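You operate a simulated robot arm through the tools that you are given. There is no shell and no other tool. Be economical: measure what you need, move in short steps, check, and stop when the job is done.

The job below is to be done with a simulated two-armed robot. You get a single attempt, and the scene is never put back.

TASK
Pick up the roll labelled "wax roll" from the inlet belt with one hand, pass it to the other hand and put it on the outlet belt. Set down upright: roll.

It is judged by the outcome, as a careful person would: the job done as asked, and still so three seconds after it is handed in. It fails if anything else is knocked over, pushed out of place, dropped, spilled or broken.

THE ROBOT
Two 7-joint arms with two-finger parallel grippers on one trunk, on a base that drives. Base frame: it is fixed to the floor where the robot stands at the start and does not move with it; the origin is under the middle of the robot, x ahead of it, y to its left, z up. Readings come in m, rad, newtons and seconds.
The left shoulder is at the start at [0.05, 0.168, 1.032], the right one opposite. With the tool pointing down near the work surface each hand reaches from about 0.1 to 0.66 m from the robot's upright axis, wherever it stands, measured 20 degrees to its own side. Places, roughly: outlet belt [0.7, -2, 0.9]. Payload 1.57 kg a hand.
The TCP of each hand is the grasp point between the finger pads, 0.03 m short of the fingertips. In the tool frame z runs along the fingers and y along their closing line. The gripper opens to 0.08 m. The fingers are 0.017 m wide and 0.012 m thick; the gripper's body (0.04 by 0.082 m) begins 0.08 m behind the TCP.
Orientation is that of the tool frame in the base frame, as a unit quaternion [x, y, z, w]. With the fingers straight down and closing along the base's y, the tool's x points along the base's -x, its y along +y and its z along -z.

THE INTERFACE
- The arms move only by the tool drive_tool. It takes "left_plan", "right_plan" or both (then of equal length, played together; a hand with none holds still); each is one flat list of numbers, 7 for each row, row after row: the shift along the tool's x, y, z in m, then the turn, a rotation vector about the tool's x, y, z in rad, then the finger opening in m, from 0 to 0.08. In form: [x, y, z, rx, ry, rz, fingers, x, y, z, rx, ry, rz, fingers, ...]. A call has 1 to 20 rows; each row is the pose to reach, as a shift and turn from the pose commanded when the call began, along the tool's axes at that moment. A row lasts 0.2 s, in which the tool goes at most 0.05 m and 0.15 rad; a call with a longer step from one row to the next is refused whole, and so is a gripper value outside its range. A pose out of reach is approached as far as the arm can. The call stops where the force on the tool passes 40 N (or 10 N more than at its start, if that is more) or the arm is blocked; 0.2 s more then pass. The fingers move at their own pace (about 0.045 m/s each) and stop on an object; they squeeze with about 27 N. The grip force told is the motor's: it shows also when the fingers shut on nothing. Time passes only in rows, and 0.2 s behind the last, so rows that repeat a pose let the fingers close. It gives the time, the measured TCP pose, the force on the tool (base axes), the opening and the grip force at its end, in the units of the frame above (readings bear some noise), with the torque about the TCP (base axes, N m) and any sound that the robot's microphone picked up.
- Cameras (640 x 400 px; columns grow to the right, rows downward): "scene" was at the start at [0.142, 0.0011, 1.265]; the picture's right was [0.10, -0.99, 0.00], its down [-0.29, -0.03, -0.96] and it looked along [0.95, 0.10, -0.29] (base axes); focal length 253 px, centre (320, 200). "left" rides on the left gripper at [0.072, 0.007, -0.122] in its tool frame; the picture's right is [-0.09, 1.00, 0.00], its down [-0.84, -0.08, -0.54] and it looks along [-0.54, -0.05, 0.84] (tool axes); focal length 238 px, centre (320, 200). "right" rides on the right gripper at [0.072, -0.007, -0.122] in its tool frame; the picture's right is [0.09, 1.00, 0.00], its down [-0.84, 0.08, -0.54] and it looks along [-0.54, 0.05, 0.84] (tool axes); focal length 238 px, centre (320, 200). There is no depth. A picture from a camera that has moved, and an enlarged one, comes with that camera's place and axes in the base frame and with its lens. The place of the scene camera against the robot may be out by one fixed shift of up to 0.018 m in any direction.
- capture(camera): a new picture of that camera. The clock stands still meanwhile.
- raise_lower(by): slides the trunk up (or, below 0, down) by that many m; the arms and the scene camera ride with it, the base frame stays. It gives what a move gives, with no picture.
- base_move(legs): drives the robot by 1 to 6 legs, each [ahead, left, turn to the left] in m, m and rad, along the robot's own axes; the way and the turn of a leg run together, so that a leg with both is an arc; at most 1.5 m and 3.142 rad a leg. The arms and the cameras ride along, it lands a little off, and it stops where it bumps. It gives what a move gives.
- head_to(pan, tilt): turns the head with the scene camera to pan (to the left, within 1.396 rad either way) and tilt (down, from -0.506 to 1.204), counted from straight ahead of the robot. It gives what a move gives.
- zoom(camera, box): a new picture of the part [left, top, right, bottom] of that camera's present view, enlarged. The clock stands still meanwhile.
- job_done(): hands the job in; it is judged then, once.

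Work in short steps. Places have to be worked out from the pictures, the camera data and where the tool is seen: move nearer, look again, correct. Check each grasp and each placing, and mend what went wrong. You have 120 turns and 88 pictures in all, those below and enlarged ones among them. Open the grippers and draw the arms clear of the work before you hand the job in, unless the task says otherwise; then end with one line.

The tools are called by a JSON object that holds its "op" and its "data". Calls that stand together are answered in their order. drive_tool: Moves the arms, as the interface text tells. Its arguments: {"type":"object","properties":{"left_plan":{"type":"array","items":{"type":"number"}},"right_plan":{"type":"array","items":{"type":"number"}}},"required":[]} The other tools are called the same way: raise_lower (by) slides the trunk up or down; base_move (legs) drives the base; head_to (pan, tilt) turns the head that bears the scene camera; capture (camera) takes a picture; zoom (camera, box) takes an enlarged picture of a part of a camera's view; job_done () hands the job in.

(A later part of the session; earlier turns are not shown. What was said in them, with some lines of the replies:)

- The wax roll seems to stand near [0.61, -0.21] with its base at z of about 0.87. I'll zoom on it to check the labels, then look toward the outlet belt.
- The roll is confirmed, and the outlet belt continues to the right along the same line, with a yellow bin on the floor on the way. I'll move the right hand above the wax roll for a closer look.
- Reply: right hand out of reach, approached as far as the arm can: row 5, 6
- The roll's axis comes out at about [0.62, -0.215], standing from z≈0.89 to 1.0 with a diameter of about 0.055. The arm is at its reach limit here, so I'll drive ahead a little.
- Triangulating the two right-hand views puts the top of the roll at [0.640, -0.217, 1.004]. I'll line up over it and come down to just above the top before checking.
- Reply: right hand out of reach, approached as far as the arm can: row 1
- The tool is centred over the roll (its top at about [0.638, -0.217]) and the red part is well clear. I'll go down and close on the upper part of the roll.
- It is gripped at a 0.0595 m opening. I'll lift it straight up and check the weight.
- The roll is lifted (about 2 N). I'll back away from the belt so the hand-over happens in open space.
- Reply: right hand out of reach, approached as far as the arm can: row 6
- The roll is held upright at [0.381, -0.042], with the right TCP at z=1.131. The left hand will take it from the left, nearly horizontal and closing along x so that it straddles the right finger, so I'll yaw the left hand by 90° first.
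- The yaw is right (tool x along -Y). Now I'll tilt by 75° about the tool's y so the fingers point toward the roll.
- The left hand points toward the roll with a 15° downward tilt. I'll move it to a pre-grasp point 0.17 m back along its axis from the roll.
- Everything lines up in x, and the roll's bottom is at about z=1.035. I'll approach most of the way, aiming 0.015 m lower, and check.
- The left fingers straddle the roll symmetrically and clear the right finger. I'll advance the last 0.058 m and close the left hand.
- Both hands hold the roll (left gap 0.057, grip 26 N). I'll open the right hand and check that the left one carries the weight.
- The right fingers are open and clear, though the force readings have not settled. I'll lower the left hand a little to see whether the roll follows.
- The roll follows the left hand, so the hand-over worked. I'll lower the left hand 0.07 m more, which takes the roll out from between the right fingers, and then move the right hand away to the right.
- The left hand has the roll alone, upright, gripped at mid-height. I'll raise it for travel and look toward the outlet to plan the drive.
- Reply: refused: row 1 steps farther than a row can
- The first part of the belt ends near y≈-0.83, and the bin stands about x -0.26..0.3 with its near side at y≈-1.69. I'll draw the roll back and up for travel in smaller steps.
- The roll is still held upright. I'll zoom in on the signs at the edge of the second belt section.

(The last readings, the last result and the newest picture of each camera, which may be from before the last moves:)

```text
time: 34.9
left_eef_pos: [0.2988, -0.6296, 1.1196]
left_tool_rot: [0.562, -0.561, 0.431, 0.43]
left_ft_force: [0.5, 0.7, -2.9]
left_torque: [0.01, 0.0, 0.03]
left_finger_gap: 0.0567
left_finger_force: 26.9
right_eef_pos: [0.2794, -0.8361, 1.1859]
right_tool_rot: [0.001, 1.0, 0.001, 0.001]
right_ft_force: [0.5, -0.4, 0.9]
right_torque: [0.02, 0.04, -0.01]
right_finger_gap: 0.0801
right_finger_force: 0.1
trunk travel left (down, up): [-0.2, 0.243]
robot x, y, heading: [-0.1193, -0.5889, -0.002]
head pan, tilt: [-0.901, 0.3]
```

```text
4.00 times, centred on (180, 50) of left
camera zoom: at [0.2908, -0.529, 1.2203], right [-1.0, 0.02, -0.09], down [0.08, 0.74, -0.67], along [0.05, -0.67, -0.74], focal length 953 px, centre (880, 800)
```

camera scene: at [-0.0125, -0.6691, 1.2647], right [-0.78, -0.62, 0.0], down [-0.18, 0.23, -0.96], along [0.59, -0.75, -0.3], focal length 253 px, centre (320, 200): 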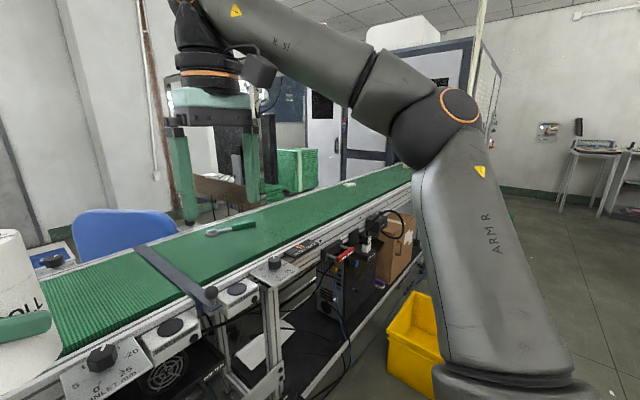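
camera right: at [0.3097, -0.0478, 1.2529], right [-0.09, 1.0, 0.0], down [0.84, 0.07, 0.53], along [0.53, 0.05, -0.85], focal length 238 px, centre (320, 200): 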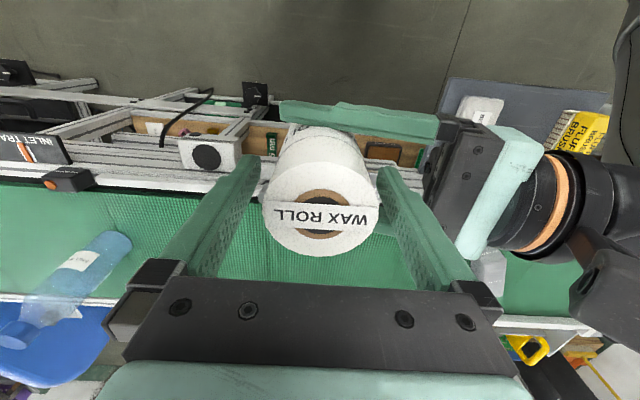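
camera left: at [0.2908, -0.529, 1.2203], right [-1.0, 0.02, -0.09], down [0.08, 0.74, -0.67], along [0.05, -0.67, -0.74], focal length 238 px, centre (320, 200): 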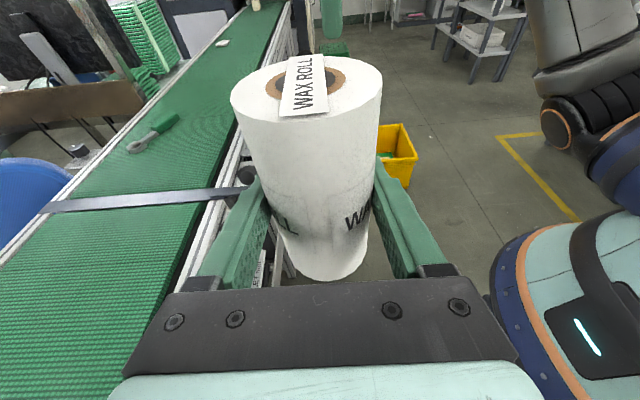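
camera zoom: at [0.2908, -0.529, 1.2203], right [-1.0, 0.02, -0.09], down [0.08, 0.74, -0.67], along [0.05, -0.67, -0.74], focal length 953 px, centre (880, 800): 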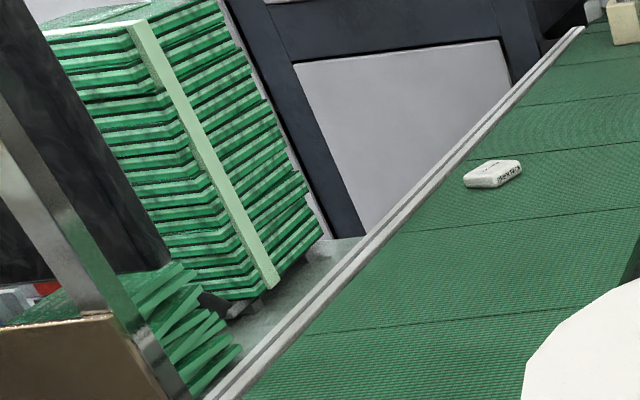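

The second section is the "OUTLET TRACK", starting at y≈-0.87, with a wrench near [0.77, -1.13] and a free stretch beyond it. I'll raise the trunk, then strafe to y≈-1.2, staying short of the bin.

{"op": "raise_lower", "data": {"by": 0.12}}

{"op": "base_move", "data": {"legs": [[0, -0.58, 0]]}}

{"op": "head_to", "data": {"pan": -0.35, "tilt": 0.6}}

{"op": "capture", "data": {"camera": "scene"}}

{"op": "capture", "data": {"camera": "right"}}

{"op": "capture", "data": {"camera": "left"}}

```text
time: 36.4
left_eef_pos: [0.2988, -0.6279, 1.239]
left_tool_rot: [0.562, -0.561, 0.431, 0.43]
left_ft_force: [1.0, 0.3, -2.8]
left_torque: [-0.02, 0.0, 0.0]
left_finger_gap: 0.0569
left_finger_force: 27.1
right_eef_pos: [0.2799, -0.8351, 1.3056]
right_tool_rot: [0.002, 1.0, 0.002, 0.002]
right_ft_force: [0.0, 0.1, -0.3]
right_torque: [0.05, -0.03, 0.01]
right_finger_gap: 0.0801
right_finger_force: 0.0
trunk travel left (down, up): [-0.32, 0.123]
robot x, y, heading: [-0.1164, -0.5885, 0.001]
head pan, tilt: [-0.901, 0.3]
```

```text
time: 41.8
left_eef_pos: [0.3001, -1.1895, 1.2402]
left_tool_rot: [0.563, -0.56, 0.431, 0.429]
left_ft_force: [-0.3, -0.6, -3.1]
left_torque: [0.02, 0.0, -0.03]
left_finger_gap: 0.0569
left_finger_force: 27.1
right_eef_pos: [0.2817, -1.3974, 1.3056]
right_tool_rot: [-0.002, 1.0, 0.001, 0.001]
right_ft_force: [-0.3, 0.5, 0.1]
right_torque: [-0.02, 0.01, 0.04]
right_finger_gap: 0.0801
right_finger_force: 0.1
trunk travel left (down, up): [-0.32, 0.123]
robot x, y, heading: [-0.1179, -1.1502, 0.002]
head pan, tilt: [-0.901, 0.3]
```

```text
time: 42.8
left_eef_pos: [0.2993, -1.189, 1.2396]
left_tool_rot: [0.563, -0.559, 0.432, 0.429]
left_ft_force: [-0.8, 0.6, -2.5]
left_torque: [0.01, 0.01, -0.03]
left_finger_gap: 0.057
left_finger_force: 27.1
right_eef_pos: [0.2821, -1.3968, 1.3048]
right_tool_rot: [-0.001, 1.0, 0.001, 0.001]
right_ft_force: [-0.4, 0.5, -0.5]
right_torque: [-0.03, 0.04, -0.02]
right_finger_gap: 0.0799
right_finger_force: 0.1
trunk travel left (down, up): [-0.32, 0.123]
robot x, y, heading: [-0.1176, -1.1525, 0.004]
head pan, tilt: [-0.351, 0.6]
```

```text
56 pictures are left
camera scene: at [0.0139, -1.1893, 1.3572], right [-0.34, -0.94, 0.0], down [-0.53, 0.19, -0.83], along [0.78, -0.28, -0.56], focal length 253 px, centre (320, 200)
```

scene: 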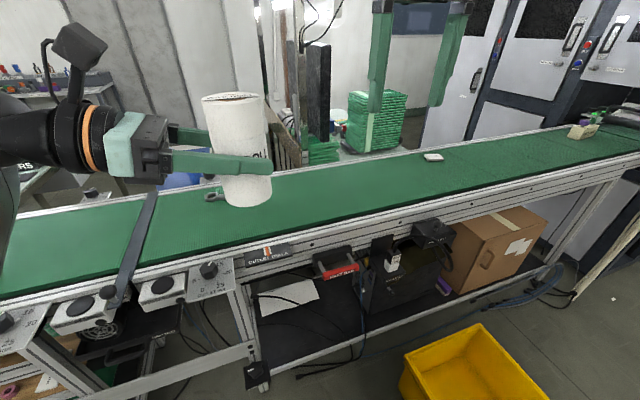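

```text
55 pictures are left
camera right: at [0.2098, -1.4033, 1.4272], right [-0.1, 1.0, 0.0], down [0.84, 0.08, 0.54], along [0.54, 0.05, -0.84], focal length 238 px, centre (320, 200)
```

right: 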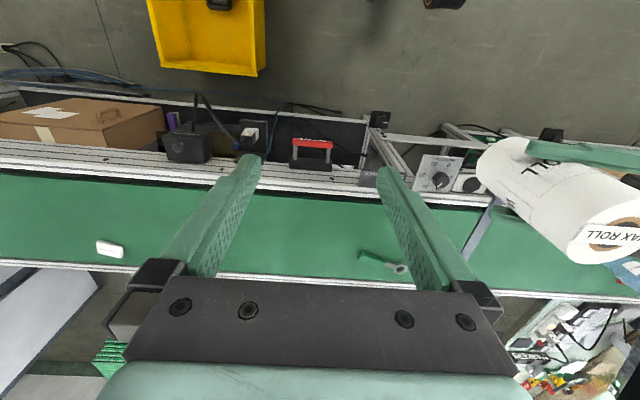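

```text
54 pictures are left
camera left: at [0.2915, -1.0901, 1.3402], right [-1.0, 0.02, -0.09], down [0.07, 0.74, -0.67], along [0.05, -0.67, -0.74], focal length 238 px, centre (320, 200)
```

left: 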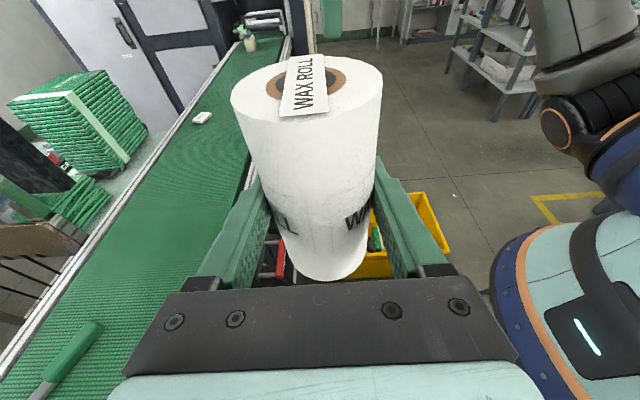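

The outlet belt spans x≈0.555–0.82, the wrench lies at x≈0.77, y≈-1.08..-1.22, and the bin starts at y≈-1.67. I'll set the roll down near [0.66, -1.28], so I drive ahead 0.19 m and a little to the right.

{"op": "base_move", "data": {"legs": [[0.19, -0.04, 0]]}}

{"op": "drive_tool", "data": {"left_plan": [0, -0.03, 0.01, 0, 0, 0, 0.04, 0, -0.06, 0.02, 0, 0, 0, 0.04, 0, -0.09, 0.03, 0, 0, 0, 0.04, 0, -0.12, 0.035, 0, 0, 0, 0.04, 0, -0.15, 0.04, 0, 0, 0, 0.04, 0, -0.17, 0.045, 0, 0, 0, 0.04]}}

{"op": "capture", "data": {"camera": "scene"}}

{"op": "capture", "data": {"camera": "left"}}

```text
time: 44.4
left_eef_pos: [0.4952, -1.2284, 1.239]
left_tool_rot: [0.563, -0.559, 0.431, 0.429]
left_ft_force: [-0.8, 0.7, -1.6]
left_torque: [-0.03, 0.01, -0.03]
left_finger_gap: 0.0567
left_finger_force: 27.3
right_eef_pos: [0.4775, -1.4354, 1.3057]
right_tool_rot: [-0.002, 1.0, 0.001, 0.001]
right_ft_force: [-0.1, 1.0, 0.3]
right_torque: [-0.05, 0.01, -0.02]
right_finger_gap: 0.08
right_finger_force: 0.0
trunk travel left (down, up): [-0.32, 0.123]
robot x, y, heading: [0.0743, -1.19, 0.003]
head pan, tilt: [-0.351, 0.6]
```

```text
time: 45.8
left_eef_pos: [0.6671, -1.2724, 1.2281]
left_tool_rot: [0.562, -0.56, 0.431, 0.429]
left_ft_force: [-1.0, -0.7, -3.2]
left_torque: [-0.03, 0.0, 0.0]
left_finger_gap: 0.0566
left_finger_force: 26.9
right_eef_pos: [0.4771, -1.4363, 1.3062]
right_tool_rot: [-0.002, 1.0, 0.001, 0.0]
right_ft_force: [0.3, 0.6, 0.1]
right_torque: [0.0, -0.04, 0.01]
right_finger_gap: 0.08
right_finger_force: 0.0
trunk travel left (down, up): [-0.32, 0.123]
robot x, y, heading: [0.0749, -1.1906, 0.009]
head pan, tilt: [-0.351, 0.6]
```

```text
53 pictures are left
camera scene: at [0.2091, -1.2282, 1.3571], right [-0.34, -0.94, 0.0], down [-0.53, 0.19, -0.82], along [0.78, -0.28, -0.57], focal length 253 px, centre (320, 200)
```

scene: 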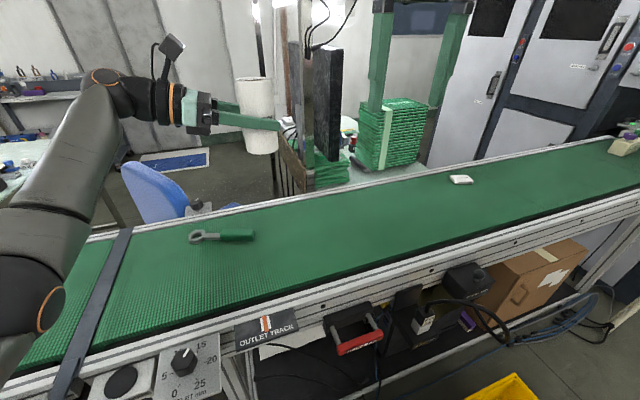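

```text
52 pictures are left
camera left: at [0.6585, -1.1739, 1.3294], right [-1.0, 0.02, -0.09], down [0.07, 0.74, -0.67], along [0.05, -0.67, -0.74], focal length 238 px, centre (320, 200)
```

left: 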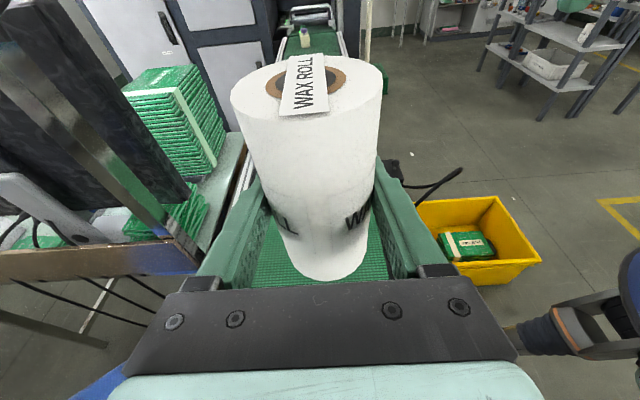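

The roll is above the belt at [0.667, -1.272], clear of the wrench. I'll lower it 0.2 m straight down with the arm and check how close it is.

{"op": "drive_tool", "data": {"left_plan": [-0.0386, 0, 0.0104, 0, 0, 0, 0.04, -0.0773, 0, 0.0207, 0, 0, 0, 0.04, -0.116, 0, 0.0311, 0, 0, 0, 0.04, -0.1546, 0, 0.0414, 0, 0, 0, 0.04, -0.1932, 0, 0.0518, 0, 0, 0, 0.04]}}

{"op": "capture", "data": {"camera": "scene"}}

{"op": "capture", "data": {"camera": "left"}}

```text
time: 47.0
left_eef_pos: [0.6661, -1.272, 1.0267]
left_tool_rot: [0.563, -0.559, 0.432, 0.429]
left_ft_force: [0.4, 0.2, -1.3]
left_torque: [0.01, 0.0, -0.06]
left_finger_gap: 0.0568
left_finger_force: 27.1
right_eef_pos: [0.4771, -1.4352, 1.3048]
right_tool_rot: [-0.001, 1.0, 0.001, 0.002]
right_ft_force: [-0.7, 0.5, 0.5]
right_torque: [-0.02, 0.04, -0.02]
right_finger_gap: 0.08
right_finger_force: 0.1
trunk travel left (down, up): [-0.32, 0.123]
robot x, y, heading: [0.0752, -1.1898, 0.003]
head pan, tilt: [-0.351, 0.6]
```

```text
51 pictures are left
camera scene: at [0.2094, -1.2279, 1.3572], right [-0.34, -0.94, 0.0], down [-0.53, 0.19, -0.82], along [0.78, -0.28, -0.57], focal length 253 px, centre (320, 200)
```

scene: 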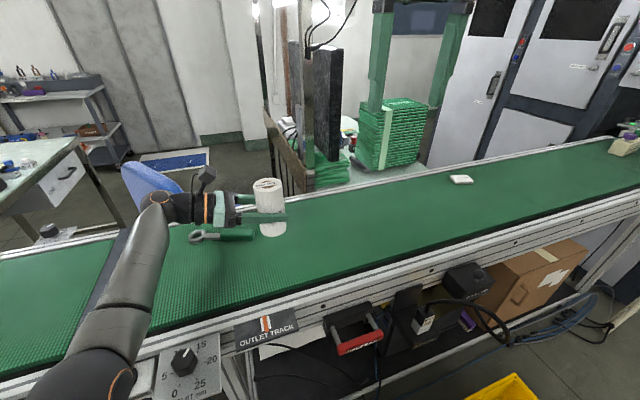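

```text
50 pictures are left
camera left: at [0.6579, -1.173, 1.1282], right [-1.0, 0.02, -0.09], down [0.07, 0.74, -0.67], along [0.05, -0.67, -0.74], focal length 238 px, centre (320, 200)
```

left: 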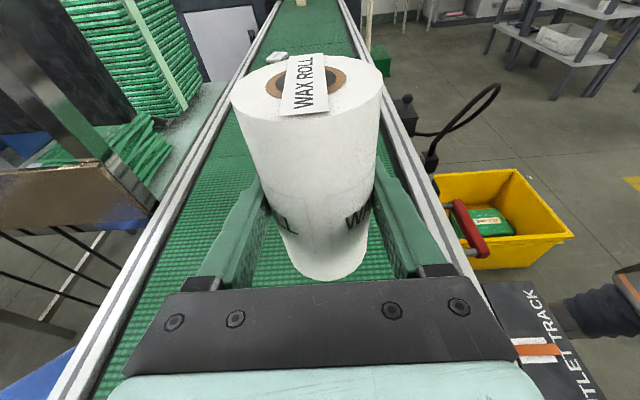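

The roll's bottom is now about 0.09 m above the belt. Before the final descent I'll check the left elbow's clearance from the belt frame.

{"op": "head_to", "data": {"pan": 0.5, "tilt": 0.9}}

{"op": "capture", "data": {"camera": "scene"}}

```text
time: 48.2
left_eef_pos: [0.6659, -1.2726, 1.0278]
left_tool_rot: [0.563, -0.559, 0.432, 0.429]
left_ft_force: [0.4, -0.2, -1.6]
left_torque: [-0.03, -0.01, -0.02]
left_finger_gap: 0.0571
left_finger_force: 27.0
right_eef_pos: [0.4768, -1.4356, 1.3065]
right_tool_rot: [-0.001, 1.0, 0.001, 0.001]
right_ft_force: [1.0, -0.2, 0.6]
right_torque: [-0.02, -0.02, -0.01]
right_finger_gap: 0.0802
right_finger_force: 0.1
trunk travel left (down, up): [-0.32, 0.123]
robot x, y, heading: [0.0752, -1.1907, 0.005]
head pan, tilt: [0.499, 0.901]
```

```text
49 pictures are left
camera scene: at [0.1922, -1.1615, 1.3324], right [0.48, -0.88, 0.0], down [-0.69, -0.38, -0.62], along [0.54, 0.3, -0.78], focal length 253 px, centre (320, 200)
```

scene: 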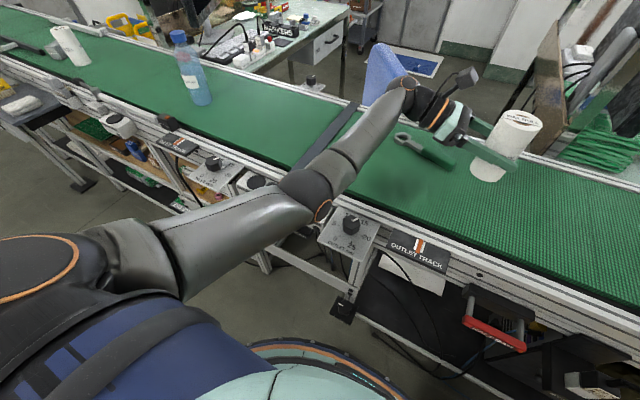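

The elbow sits about 0.03–0.05 m above the frame's dial, so lowering the arm alone is risky. I'll raise the trunk so the elbow stays high, then lower the hand and shift it slightly toward me.

{"op": "raise_lower", "data": {"by": 0.08}}

{"op": "drive_tool", "data": {"left_plan": [-0.0386, 0.01, 0.0104, 0, 0, 0, 0.04, -0.0773, 0.02, 0.0207, 0, 0, 0, 0.04, -0.116, 0.025, 0.0311, 0, 0, 0, 0.04]}}

{"op": "capture", "data": {"camera": "scene"}}

{"op": "capture", "data": {"camera": "left"}}

```text
time: 49.3
left_eef_pos: [0.6667, -1.2728, 1.1075]
left_tool_rot: [0.563, -0.559, 0.432, 0.429]
left_ft_force: [0.6, -0.2, -3.8]
left_torque: [-0.02, 0.02, 0.03]
left_finger_gap: 0.0569
left_finger_force: 27.4
right_eef_pos: [0.4771, -1.4349, 1.3856]
right_tool_rot: [-0.001, 1.0, 0.001, 0.001]
right_ft_force: [0.3, -0.4, -0.7]
right_torque: [0.0, 0.0, 0.0]
right_finger_gap: 0.0802
right_finger_force: 0.1
trunk travel left (down, up): [-0.4, 0.043]
robot x, y, heading: [0.076, -1.1934, 0.005]
head pan, tilt: [0.499, 0.901]
```

```text
time: 50.1
left_eef_pos: [0.6404, -1.2736, 0.9866]
left_tool_rot: [0.563, -0.559, 0.432, 0.428]
left_ft_force: [0.1, 0.5, -1.8]
left_torque: [-0.03, -0.01, 0.0]
left_finger_gap: 0.0568
left_finger_force: 26.8
right_eef_pos: [0.4781, -1.4366, 1.3859]
right_tool_rot: [-0.003, 1.0, 0.002, 0.001]
right_ft_force: [0.7, -0.3, -0.7]
right_torque: [-0.01, -0.04, -0.03]
right_finger_gap: 0.0796
right_finger_force: 0.0
trunk travel left (down, up): [-0.4, 0.043]
robot x, y, heading: [0.0797, -1.188, 0.002]
head pan, tilt: [0.499, 0.901]
```

```text
48 pictures are left
camera scene: at [0.1925, -1.1615, 1.4124], right [0.48, -0.88, 0.0], down [-0.69, -0.38, -0.62], along [0.54, 0.3, -0.78], focal length 253 px, centre (320, 200)
```

scene: 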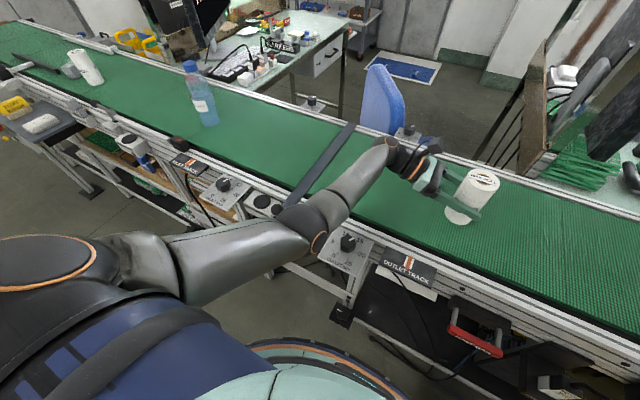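

```text
47 pictures are left
camera left: at [0.6331, -1.1729, 1.0875], right [-1.0, 0.02, -0.09], down [0.07, 0.74, -0.67], along [0.05, -0.67, -0.74], focal length 238 px, centre (320, 200)
```

left: 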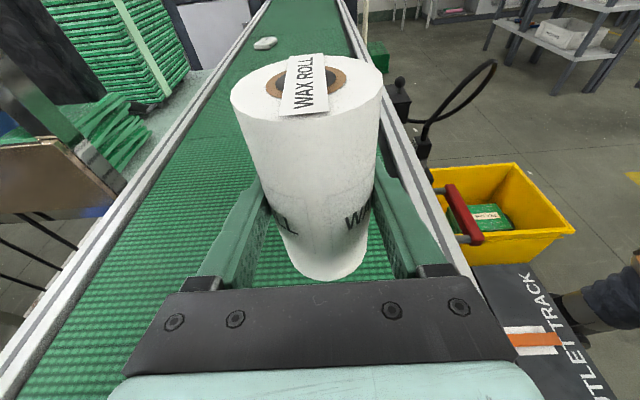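

The elbow keeps clear of the frame. I'll lower 0.038 m more and look at the gap under the roll.

{"op": "drive_tool", "data": {"left_plan": [-0.0145, 0, 0.0039, 0, 0, 0, 0.04, -0.0265, 0, 0.0071, 0, 0, 0, 0.04, -0.0367, 0, 0.0098, 0, 0, 0, 0.04, -0.0367, 0, 0.0098, 0, 0, 0, 0.04]}}

{"op": "head_to", "data": {"pan": -0.2, "tilt": 0.7}}

{"op": "zoom", "data": {"camera": "scene", "box": [200, 130, 420, 268]}}

```text
time: 51.1
left_eef_pos: [0.6424, -1.2741, 0.949]
left_tool_rot: [0.562, -0.56, 0.432, 0.43]
left_ft_force: [-0.5, -0.6, -2.5]
left_torque: [0.03, -0.02, -0.01]
left_finger_gap: 0.0567
left_finger_force: 26.8
right_eef_pos: [0.477, -1.435, 1.386]
right_tool_rot: [-0.002, 1.0, 0.001, 0.001]
right_ft_force: [-0.3, -0.4, 1.0]
right_torque: [0.03, 0.02, -0.02]
right_finger_gap: 0.0799
right_finger_force: 0.1
trunk travel left (down, up): [-0.4, 0.043]
robot x, y, heading: [0.0795, -1.1893, 0.003]
head pan, tilt: [0.499, 0.901]
```

```text
time: 52.2
left_eef_pos: [0.6423, -1.2742, 0.9495]
left_tool_rot: [0.562, -0.56, 0.431, 0.429]
left_ft_force: [-0.3, 0.2, -2.4]
left_torque: [-0.01, -0.01, 0.03]
left_finger_gap: 0.0568
left_finger_force: 27.2
right_eef_pos: [0.4774, -1.436, 1.3857]
right_tool_rot: [-0.002, 1.0, 0.001, 0.001]
right_ft_force: [-1.2, 0.2, -0.1]
right_torque: [-0.01, -0.05, 0.02]
right_finger_gap: 0.0799
right_finger_force: 0.1
trunk travel left (down, up): [-0.4, 0.043]
robot x, y, heading: [0.076, -1.1907, 0.006]
head pan, tilt: [-0.201, 0.7]
```

```text
2.90 times, centred on (310, 199) of scene
camera zoom: at [0.2094, -1.2144, 1.4285], right [-0.19, -0.98, 0.0], down [-0.63, 0.13, -0.76], along [0.75, -0.15, -0.64], focal length 734 px, centre (349, 203)
```

zoom: 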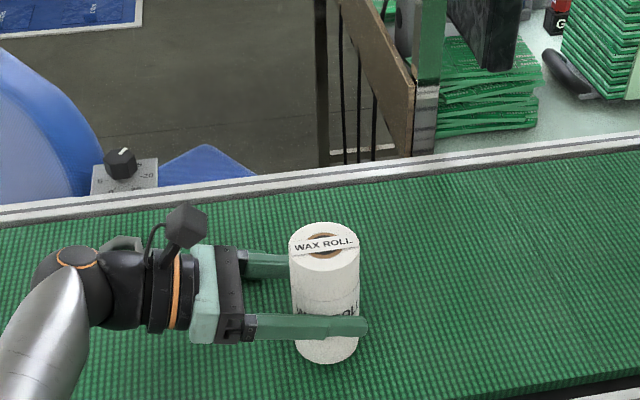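

It's close, with the force still showing only the roll's weight. I'll lower it in small steps to feel for contact.

{"op": "drive_tool", "data": {"left_plan": [-0.0029, 0, 0.0008, 0, 0, 0, 0.04, -0.0058, 0, 0.0016, 0, 0, 0, 0.04, -0.0077, 0, 0.0021, 0, 0, 0, 0.04]}}

```text
time: 53.0
left_eef_pos: [0.6421, -1.2724, 0.941]
left_tool_rot: [0.562, -0.56, 0.431, 0.43]
left_ft_force: [0.0, 0.0, -3.5]
left_torque: [0.0, 0.02, 0.02]
left_finger_gap: 0.0569
left_finger_force: 27.2
right_eef_pos: [0.4764, -1.4356, 1.3858]
right_tool_rot: [-0.002, 1.0, 0.001, 0.001]
right_ft_force: [0.4, 0.6, 0.3]
right_torque: [0.03, 0.02, -0.01]
right_finger_gap: 0.08
right_finger_force: 0.0
trunk travel left (down, up): [-0.4, 0.043]
robot x, y, heading: [0.0757, -1.1895, 0.004]
head pan, tilt: [-0.201, 0.7]
```

There is no contact at 0.941, so I'll take another 4 mm.

{"op": "drive_tool", "data": {"left_plan": [-0.0019, 0, 0.0005, 0, 0, 0, 0.04, -0.0039, 0, 0.001, 0, 0, 0, 0.04]}}

{"op": "capture", "data": {"camera": "left"}}

```text
time: 53.6
left_eef_pos: [0.6414, -1.2735, 0.937]
left_tool_rot: [0.563, -0.56, 0.431, 0.429]
left_ft_force: [1.2, 0.3, -2.7]
left_torque: [0.03, 0.0, -0.04]
left_finger_gap: 0.0567
left_finger_force: 27.2
right_eef_pos: [0.4774, -1.4381, 1.3854]
right_tool_rot: [-0.002, 1.0, 0.001, 0.001]
right_ft_force: [0.2, 0.2, 0.4]
right_torque: [0.01, 0.01, -0.01]
right_finger_gap: 0.0802
right_finger_force: 0.0
trunk travel left (down, up): [-0.4, 0.043]
robot x, y, heading: [0.0747, -1.189, -0.0]
head pan, tilt: [-0.201, 0.7]
```

```text
45 pictures are left
camera left: at [0.6329, -1.1734, 1.0382], right [-1.0, 0.02, -0.09], down [0.07, 0.74, -0.67], along [0.05, -0.67, -0.74], focal length 238 px, centre (320, 200)
```

left: 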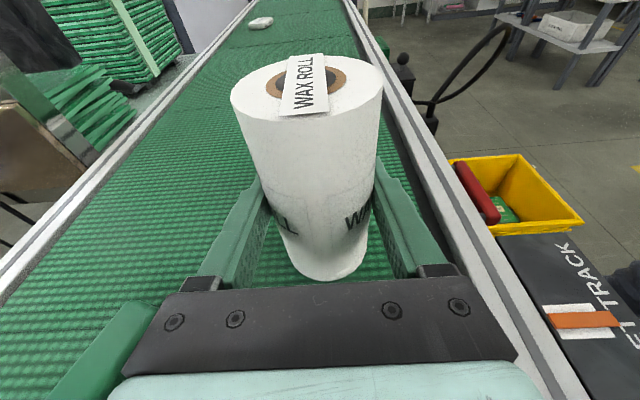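

There is still no contact. The wrench handle is at x≈0.757, clear of the hand. I'll go on down in small steps.

{"op": "drive_tool", "data": {"left_plan": [-0.0019, 0, 0.0005, 0, 0, 0, 0.04, -0.0039, 0, 0.001, 0, 0, 0, 0.04]}}

{"op": "drive_tool", "data": {"left_plan": [-0.0015, 0, 0.0004, 0, 0, 0, 0.04, -0.0029, 0, 0.0008, 0, 0, 0, 0.04]}}

```text
time: 54.2
left_eef_pos: [0.6404, -1.2721, 0.9382]
left_tool_rot: [0.56, -0.559, 0.434, 0.429]
left_ft_force: [-1.6, 4.2, 13.4]
left_torque: [0.6, 0.35, -0.06]
left_finger_gap: 0.0571
left_finger_force: 27.3
right_eef_pos: [0.4748, -1.4349, 1.3866]
right_tool_rot: [-0.002, 1.0, 0.001, 0.001]
right_ft_force: [-0.3, -0.5, 0.5]
right_torque: [-0.02, -0.01, 0.0]
right_finger_gap: 0.0801
right_finger_force: 0.0
trunk travel left (down, up): [-0.4, 0.043]
robot x, y, heading: [0.0757, -1.1928, 0.005]
head pan, tilt: [-0.201, 0.7]
```

```text
time: 54.8
left_eef_pos: [0.6406, -1.2725, 0.9354]
left_tool_rot: [0.56, -0.559, 0.435, 0.43]
left_ft_force: [0.5, 2.5, 22.2]
left_torque: [0.15, 0.21, 0.03]
left_finger_gap: 0.0567
left_finger_force: 26.4
right_eef_pos: [0.4745, -1.4345, 1.3858]
right_tool_rot: [-0.002, 1.0, 0.001, 0.002]
right_ft_force: [-1.0, -1.1, 0.6]
right_torque: [0.01, 0.0, 0.0]
right_finger_gap: 0.0799
right_finger_force: 0.1
trunk travel left (down, up): [-0.4, 0.043]
robot x, y, heading: [0.0761, -1.1891, 0.004]
head pan, tilt: [-0.201, 0.7]
```

Contact at z≈0.937, with 22 N upward now. I'll back off 4 mm to relieve the pressure, then check.

{"op": "drive_tool", "data": {"left_plan": [0.0025, 0, -0.0006, 0, 0, 0, 0.04, 0.0036, 0, -0.001, 0, 0, 0, 0.04, 0.0036, 0, -0.001, 0, 0, 0, 0.04]}}

{"op": "zoom", "data": {"camera": "scene", "box": [200, 130, 420, 268]}}

```text
time: 55.6
left_eef_pos: [0.6403, -1.2735, 0.9356]
left_tool_rot: [0.562, -0.56, 0.432, 0.429]
left_ft_force: [5.3, -2.7, 10.8]
left_torque: [-0.53, -0.25, 0.15]
left_finger_gap: 0.0565
left_finger_force: 27.3
right_eef_pos: [0.4752, -1.4363, 1.3867]
right_tool_rot: [-0.002, 1.0, 0.002, 0.001]
right_ft_force: [0.1, 0.6, -1.7]
right_torque: [0.0, -0.02, -0.01]
right_finger_gap: 0.08
right_finger_force: 0.1
trunk travel left (down, up): [-0.4, 0.043]
robot x, y, heading: [0.0768, -1.1917, 0.004]
head pan, tilt: [-0.201, 0.7]
```

```text
2.90 times, centred on (310, 199) of scene
camera zoom: at [0.2085, -1.2146, 1.4286], right [-0.2, -0.98, 0.0], down [-0.63, 0.13, -0.77], along [0.75, -0.15, -0.64], focal length 734 px, centre (349, 203)
```

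zoom: 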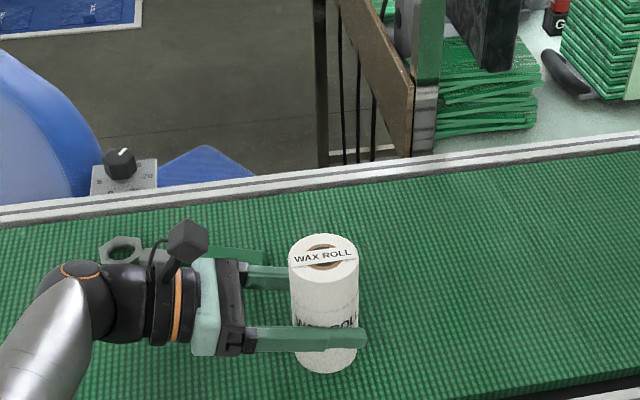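

The roll stands upright and pressed lightly (about 11 N). I'll back off 1 mm more and then open the left hand.

{"op": "drive_tool", "data": {"left_plan": [0.001, 0, -0.0003, 0, 0, 0, 0.04, 0.001, 0, -0.0003, 0, 0, 0, 0.055, 0.001, 0, -0.0003, 0, 0, 0, 0.065, 0.001, 0, -0.0003, 0, 0, 0, 0.08, 0.001, 0, -0.0003, 0, 0, 0, 0.08, 0.001, 0, -0.0003, 0, 0, 0, 0.08]}}

{"op": "capture", "data": {"camera": "left"}}

```text
time: 57.0
left_eef_pos: [0.6414, -1.2729, 0.9363]
left_tool_rot: [0.562, -0.559, 0.432, 0.43]
left_ft_force: [-0.3, -0.2, -0.1]
left_torque: [0.01, 0.03, 0.03]
left_finger_gap: 0.08
left_finger_force: 0.0
right_eef_pos: [0.4772, -1.436, 1.3848]
right_tool_rot: [-0.002, 1.0, 0.001, 0.001]
right_ft_force: [0.4, 0.1, -0.6]
right_torque: [0.04, -0.01, 0.0]
right_finger_gap: 0.0801
right_finger_force: 0.0
trunk travel left (down, up): [-0.4, 0.043]
robot x, y, heading: [0.0767, -1.1881, 0.004]
head pan, tilt: [-0.201, 0.7]
```

```text
43 pictures are left
camera left: at [0.6328, -1.1727, 1.0363], right [-1.0, 0.02, -0.09], down [0.07, 0.74, -0.67], along [0.05, -0.67, -0.74], focal length 238 px, centre (320, 200)
```

left: 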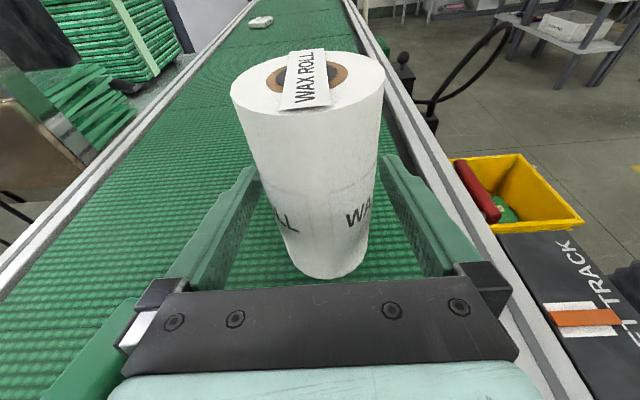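

The roll is standing free on the outlet belt. I'll back the left hand off along its own axis, then raise it.

{"op": "drive_tool", "data": {"left_plan": [0, 0, -0.02, 0, 0, 0, 0.08, 0, 0, -0.04, 0, 0, 0, 0.08, 0.01, 0, -0.065, 0, 0, 0, 0.08, 0.04, 0, -0.085, 0, 0, 0, 0.08, 0.08, 0, -0.095, 0, 0, 0, 0.08, 0.12, 0, -0.105, 0, 0, 0, 0.08, 0.16, 0, -0.115, 0, 0, 0, 0.08]}}

{"op": "capture", "data": {"camera": "scene"}}

```text
time: 58.6
left_eef_pos: [0.6394, -1.204, 1.1198]
left_tool_rot: [0.562, -0.559, 0.432, 0.429]
left_ft_force: [0.8, 1.0, 0.1]
left_torque: [-0.01, 0.01, -0.01]
left_finger_gap: 0.0797
left_finger_force: 0.2
right_eef_pos: [0.4767, -1.4352, 1.3856]
right_tool_rot: [-0.002, 1.0, 0.001, 0.0]
right_ft_force: [-1.1, 0.1, -0.4]
right_torque: [0.03, 0.02, 0.03]
right_finger_gap: 0.0798
right_finger_force: 0.1
trunk travel left (down, up): [-0.4, 0.043]
robot x, y, heading: [0.0751, -1.1891, 0.004]
head pan, tilt: [-0.201, 0.7]
```

```text
42 pictures are left
camera scene: at [0.2089, -1.2146, 1.4286], right [-0.19, -0.98, 0.0], down [-0.63, 0.13, -0.77], along [0.75, -0.15, -0.64], focal length 253 px, centre (320, 200)
```

scene: 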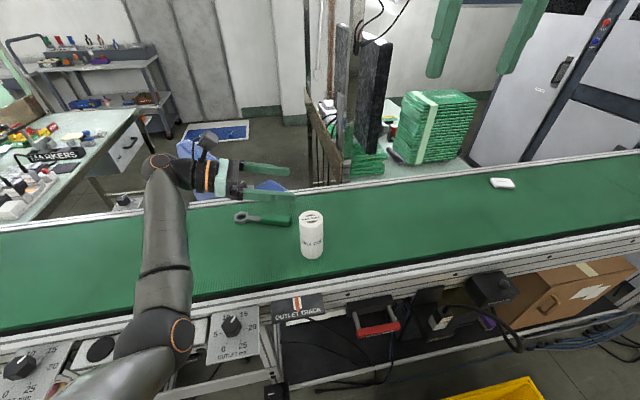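

The roll stands upright on the outlet belt and the wrench is where it was. I'll back the robot away from the belt so both arms are clear, then take a last look.

{"op": "base_move", "data": {"legs": [[-0.19, 0, 0]]}}

{"op": "capture", "data": {"camera": "scene"}}

{"op": "head_to", "data": {"pan": 0.7, "tilt": 0.4}}

{"op": "capture", "data": {"camera": "scene"}}

```text
time: 60.2
left_eef_pos: [0.4507, -1.204, 1.1193]
left_tool_rot: [0.563, -0.559, 0.432, 0.429]
left_ft_force: [0.5, -0.2, -0.2]
left_torque: [0.03, -0.01, -0.03]
left_finger_gap: 0.0798
left_finger_force: 0.1
right_eef_pos: [0.2876, -1.4342, 1.3856]
right_tool_rot: [-0.003, 1.0, 0.002, 0.001]
right_ft_force: [-0.6, 1.0, 0.1]
right_torque: [0.03, -0.03, -0.01]
right_finger_gap: 0.0802
right_finger_force: 0.1
trunk travel left (down, up): [-0.4, 0.043]
robot x, y, heading: [-0.1124, -1.1909, 0.006]
head pan, tilt: [-0.201, 0.7]
```

```text
41 pictures are left
camera scene: at [0.0195, -1.2153, 1.4287], right [-0.19, -0.98, 0.0], down [-0.63, 0.12, -0.77], along [0.75, -0.15, -0.64], focal length 253 px, centre (320, 200)
```

scene: 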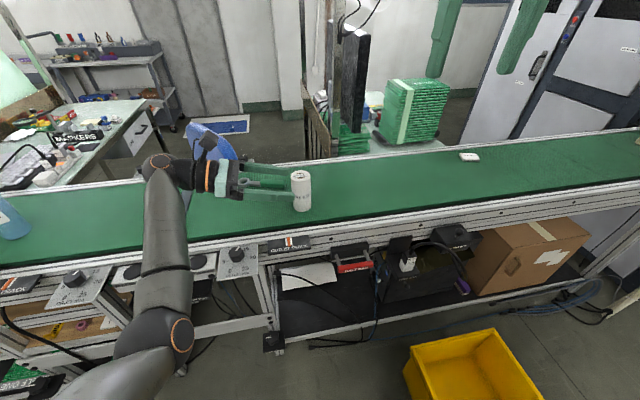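

```text
time: 61.4
left_eef_pos: [0.4516, -1.2039, 1.1198]
left_tool_rot: [0.563, -0.559, 0.432, 0.429]
left_ft_force: [-0.9, 0.1, 0.2]
left_torque: [-0.04, 0.01, 0.02]
left_finger_gap: 0.08
left_finger_force: 0.1
right_eef_pos: [0.2879, -1.4351, 1.3867]
right_tool_rot: [-0.003, 1.0, 0.0, 0.0]
right_ft_force: [-0.3, 0.9, -0.7]
right_torque: [-0.04, 0.0, 0.0]
right_finger_gap: 0.0798
right_finger_force: 0.1
trunk travel left (down, up): [-0.4, 0.043]
robot x, y, heading: [-0.1124, -1.1909, 0.001]
head pan, tilt: [0.7, 0.4]
```

```text
40 pictures are left
camera scene: at [0.0075, -1.1388, 1.4554], right [0.65, -0.76, 0.0], down [-0.3, -0.25, -0.92], along [0.7, 0.6, -0.39], focal length 253 px, centre (320, 200)
```

scene: 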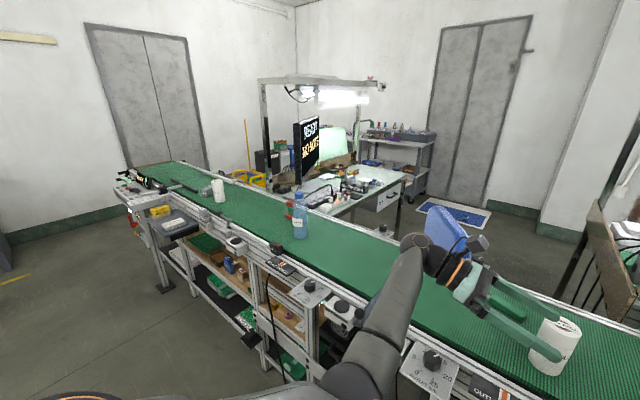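

The wax roll stands upright on the outlet belt, everything else is undisturbed, and both grippers are open and clear of the work. I'm handing the job in.

{"op": "job_done", "data": {}}

```text
The job is handed in.
```

The wax roll was picked up from the inlet belt with the right hand, passed to the left hand, and set down upright on the outlet belt, with nothing else disturbed.
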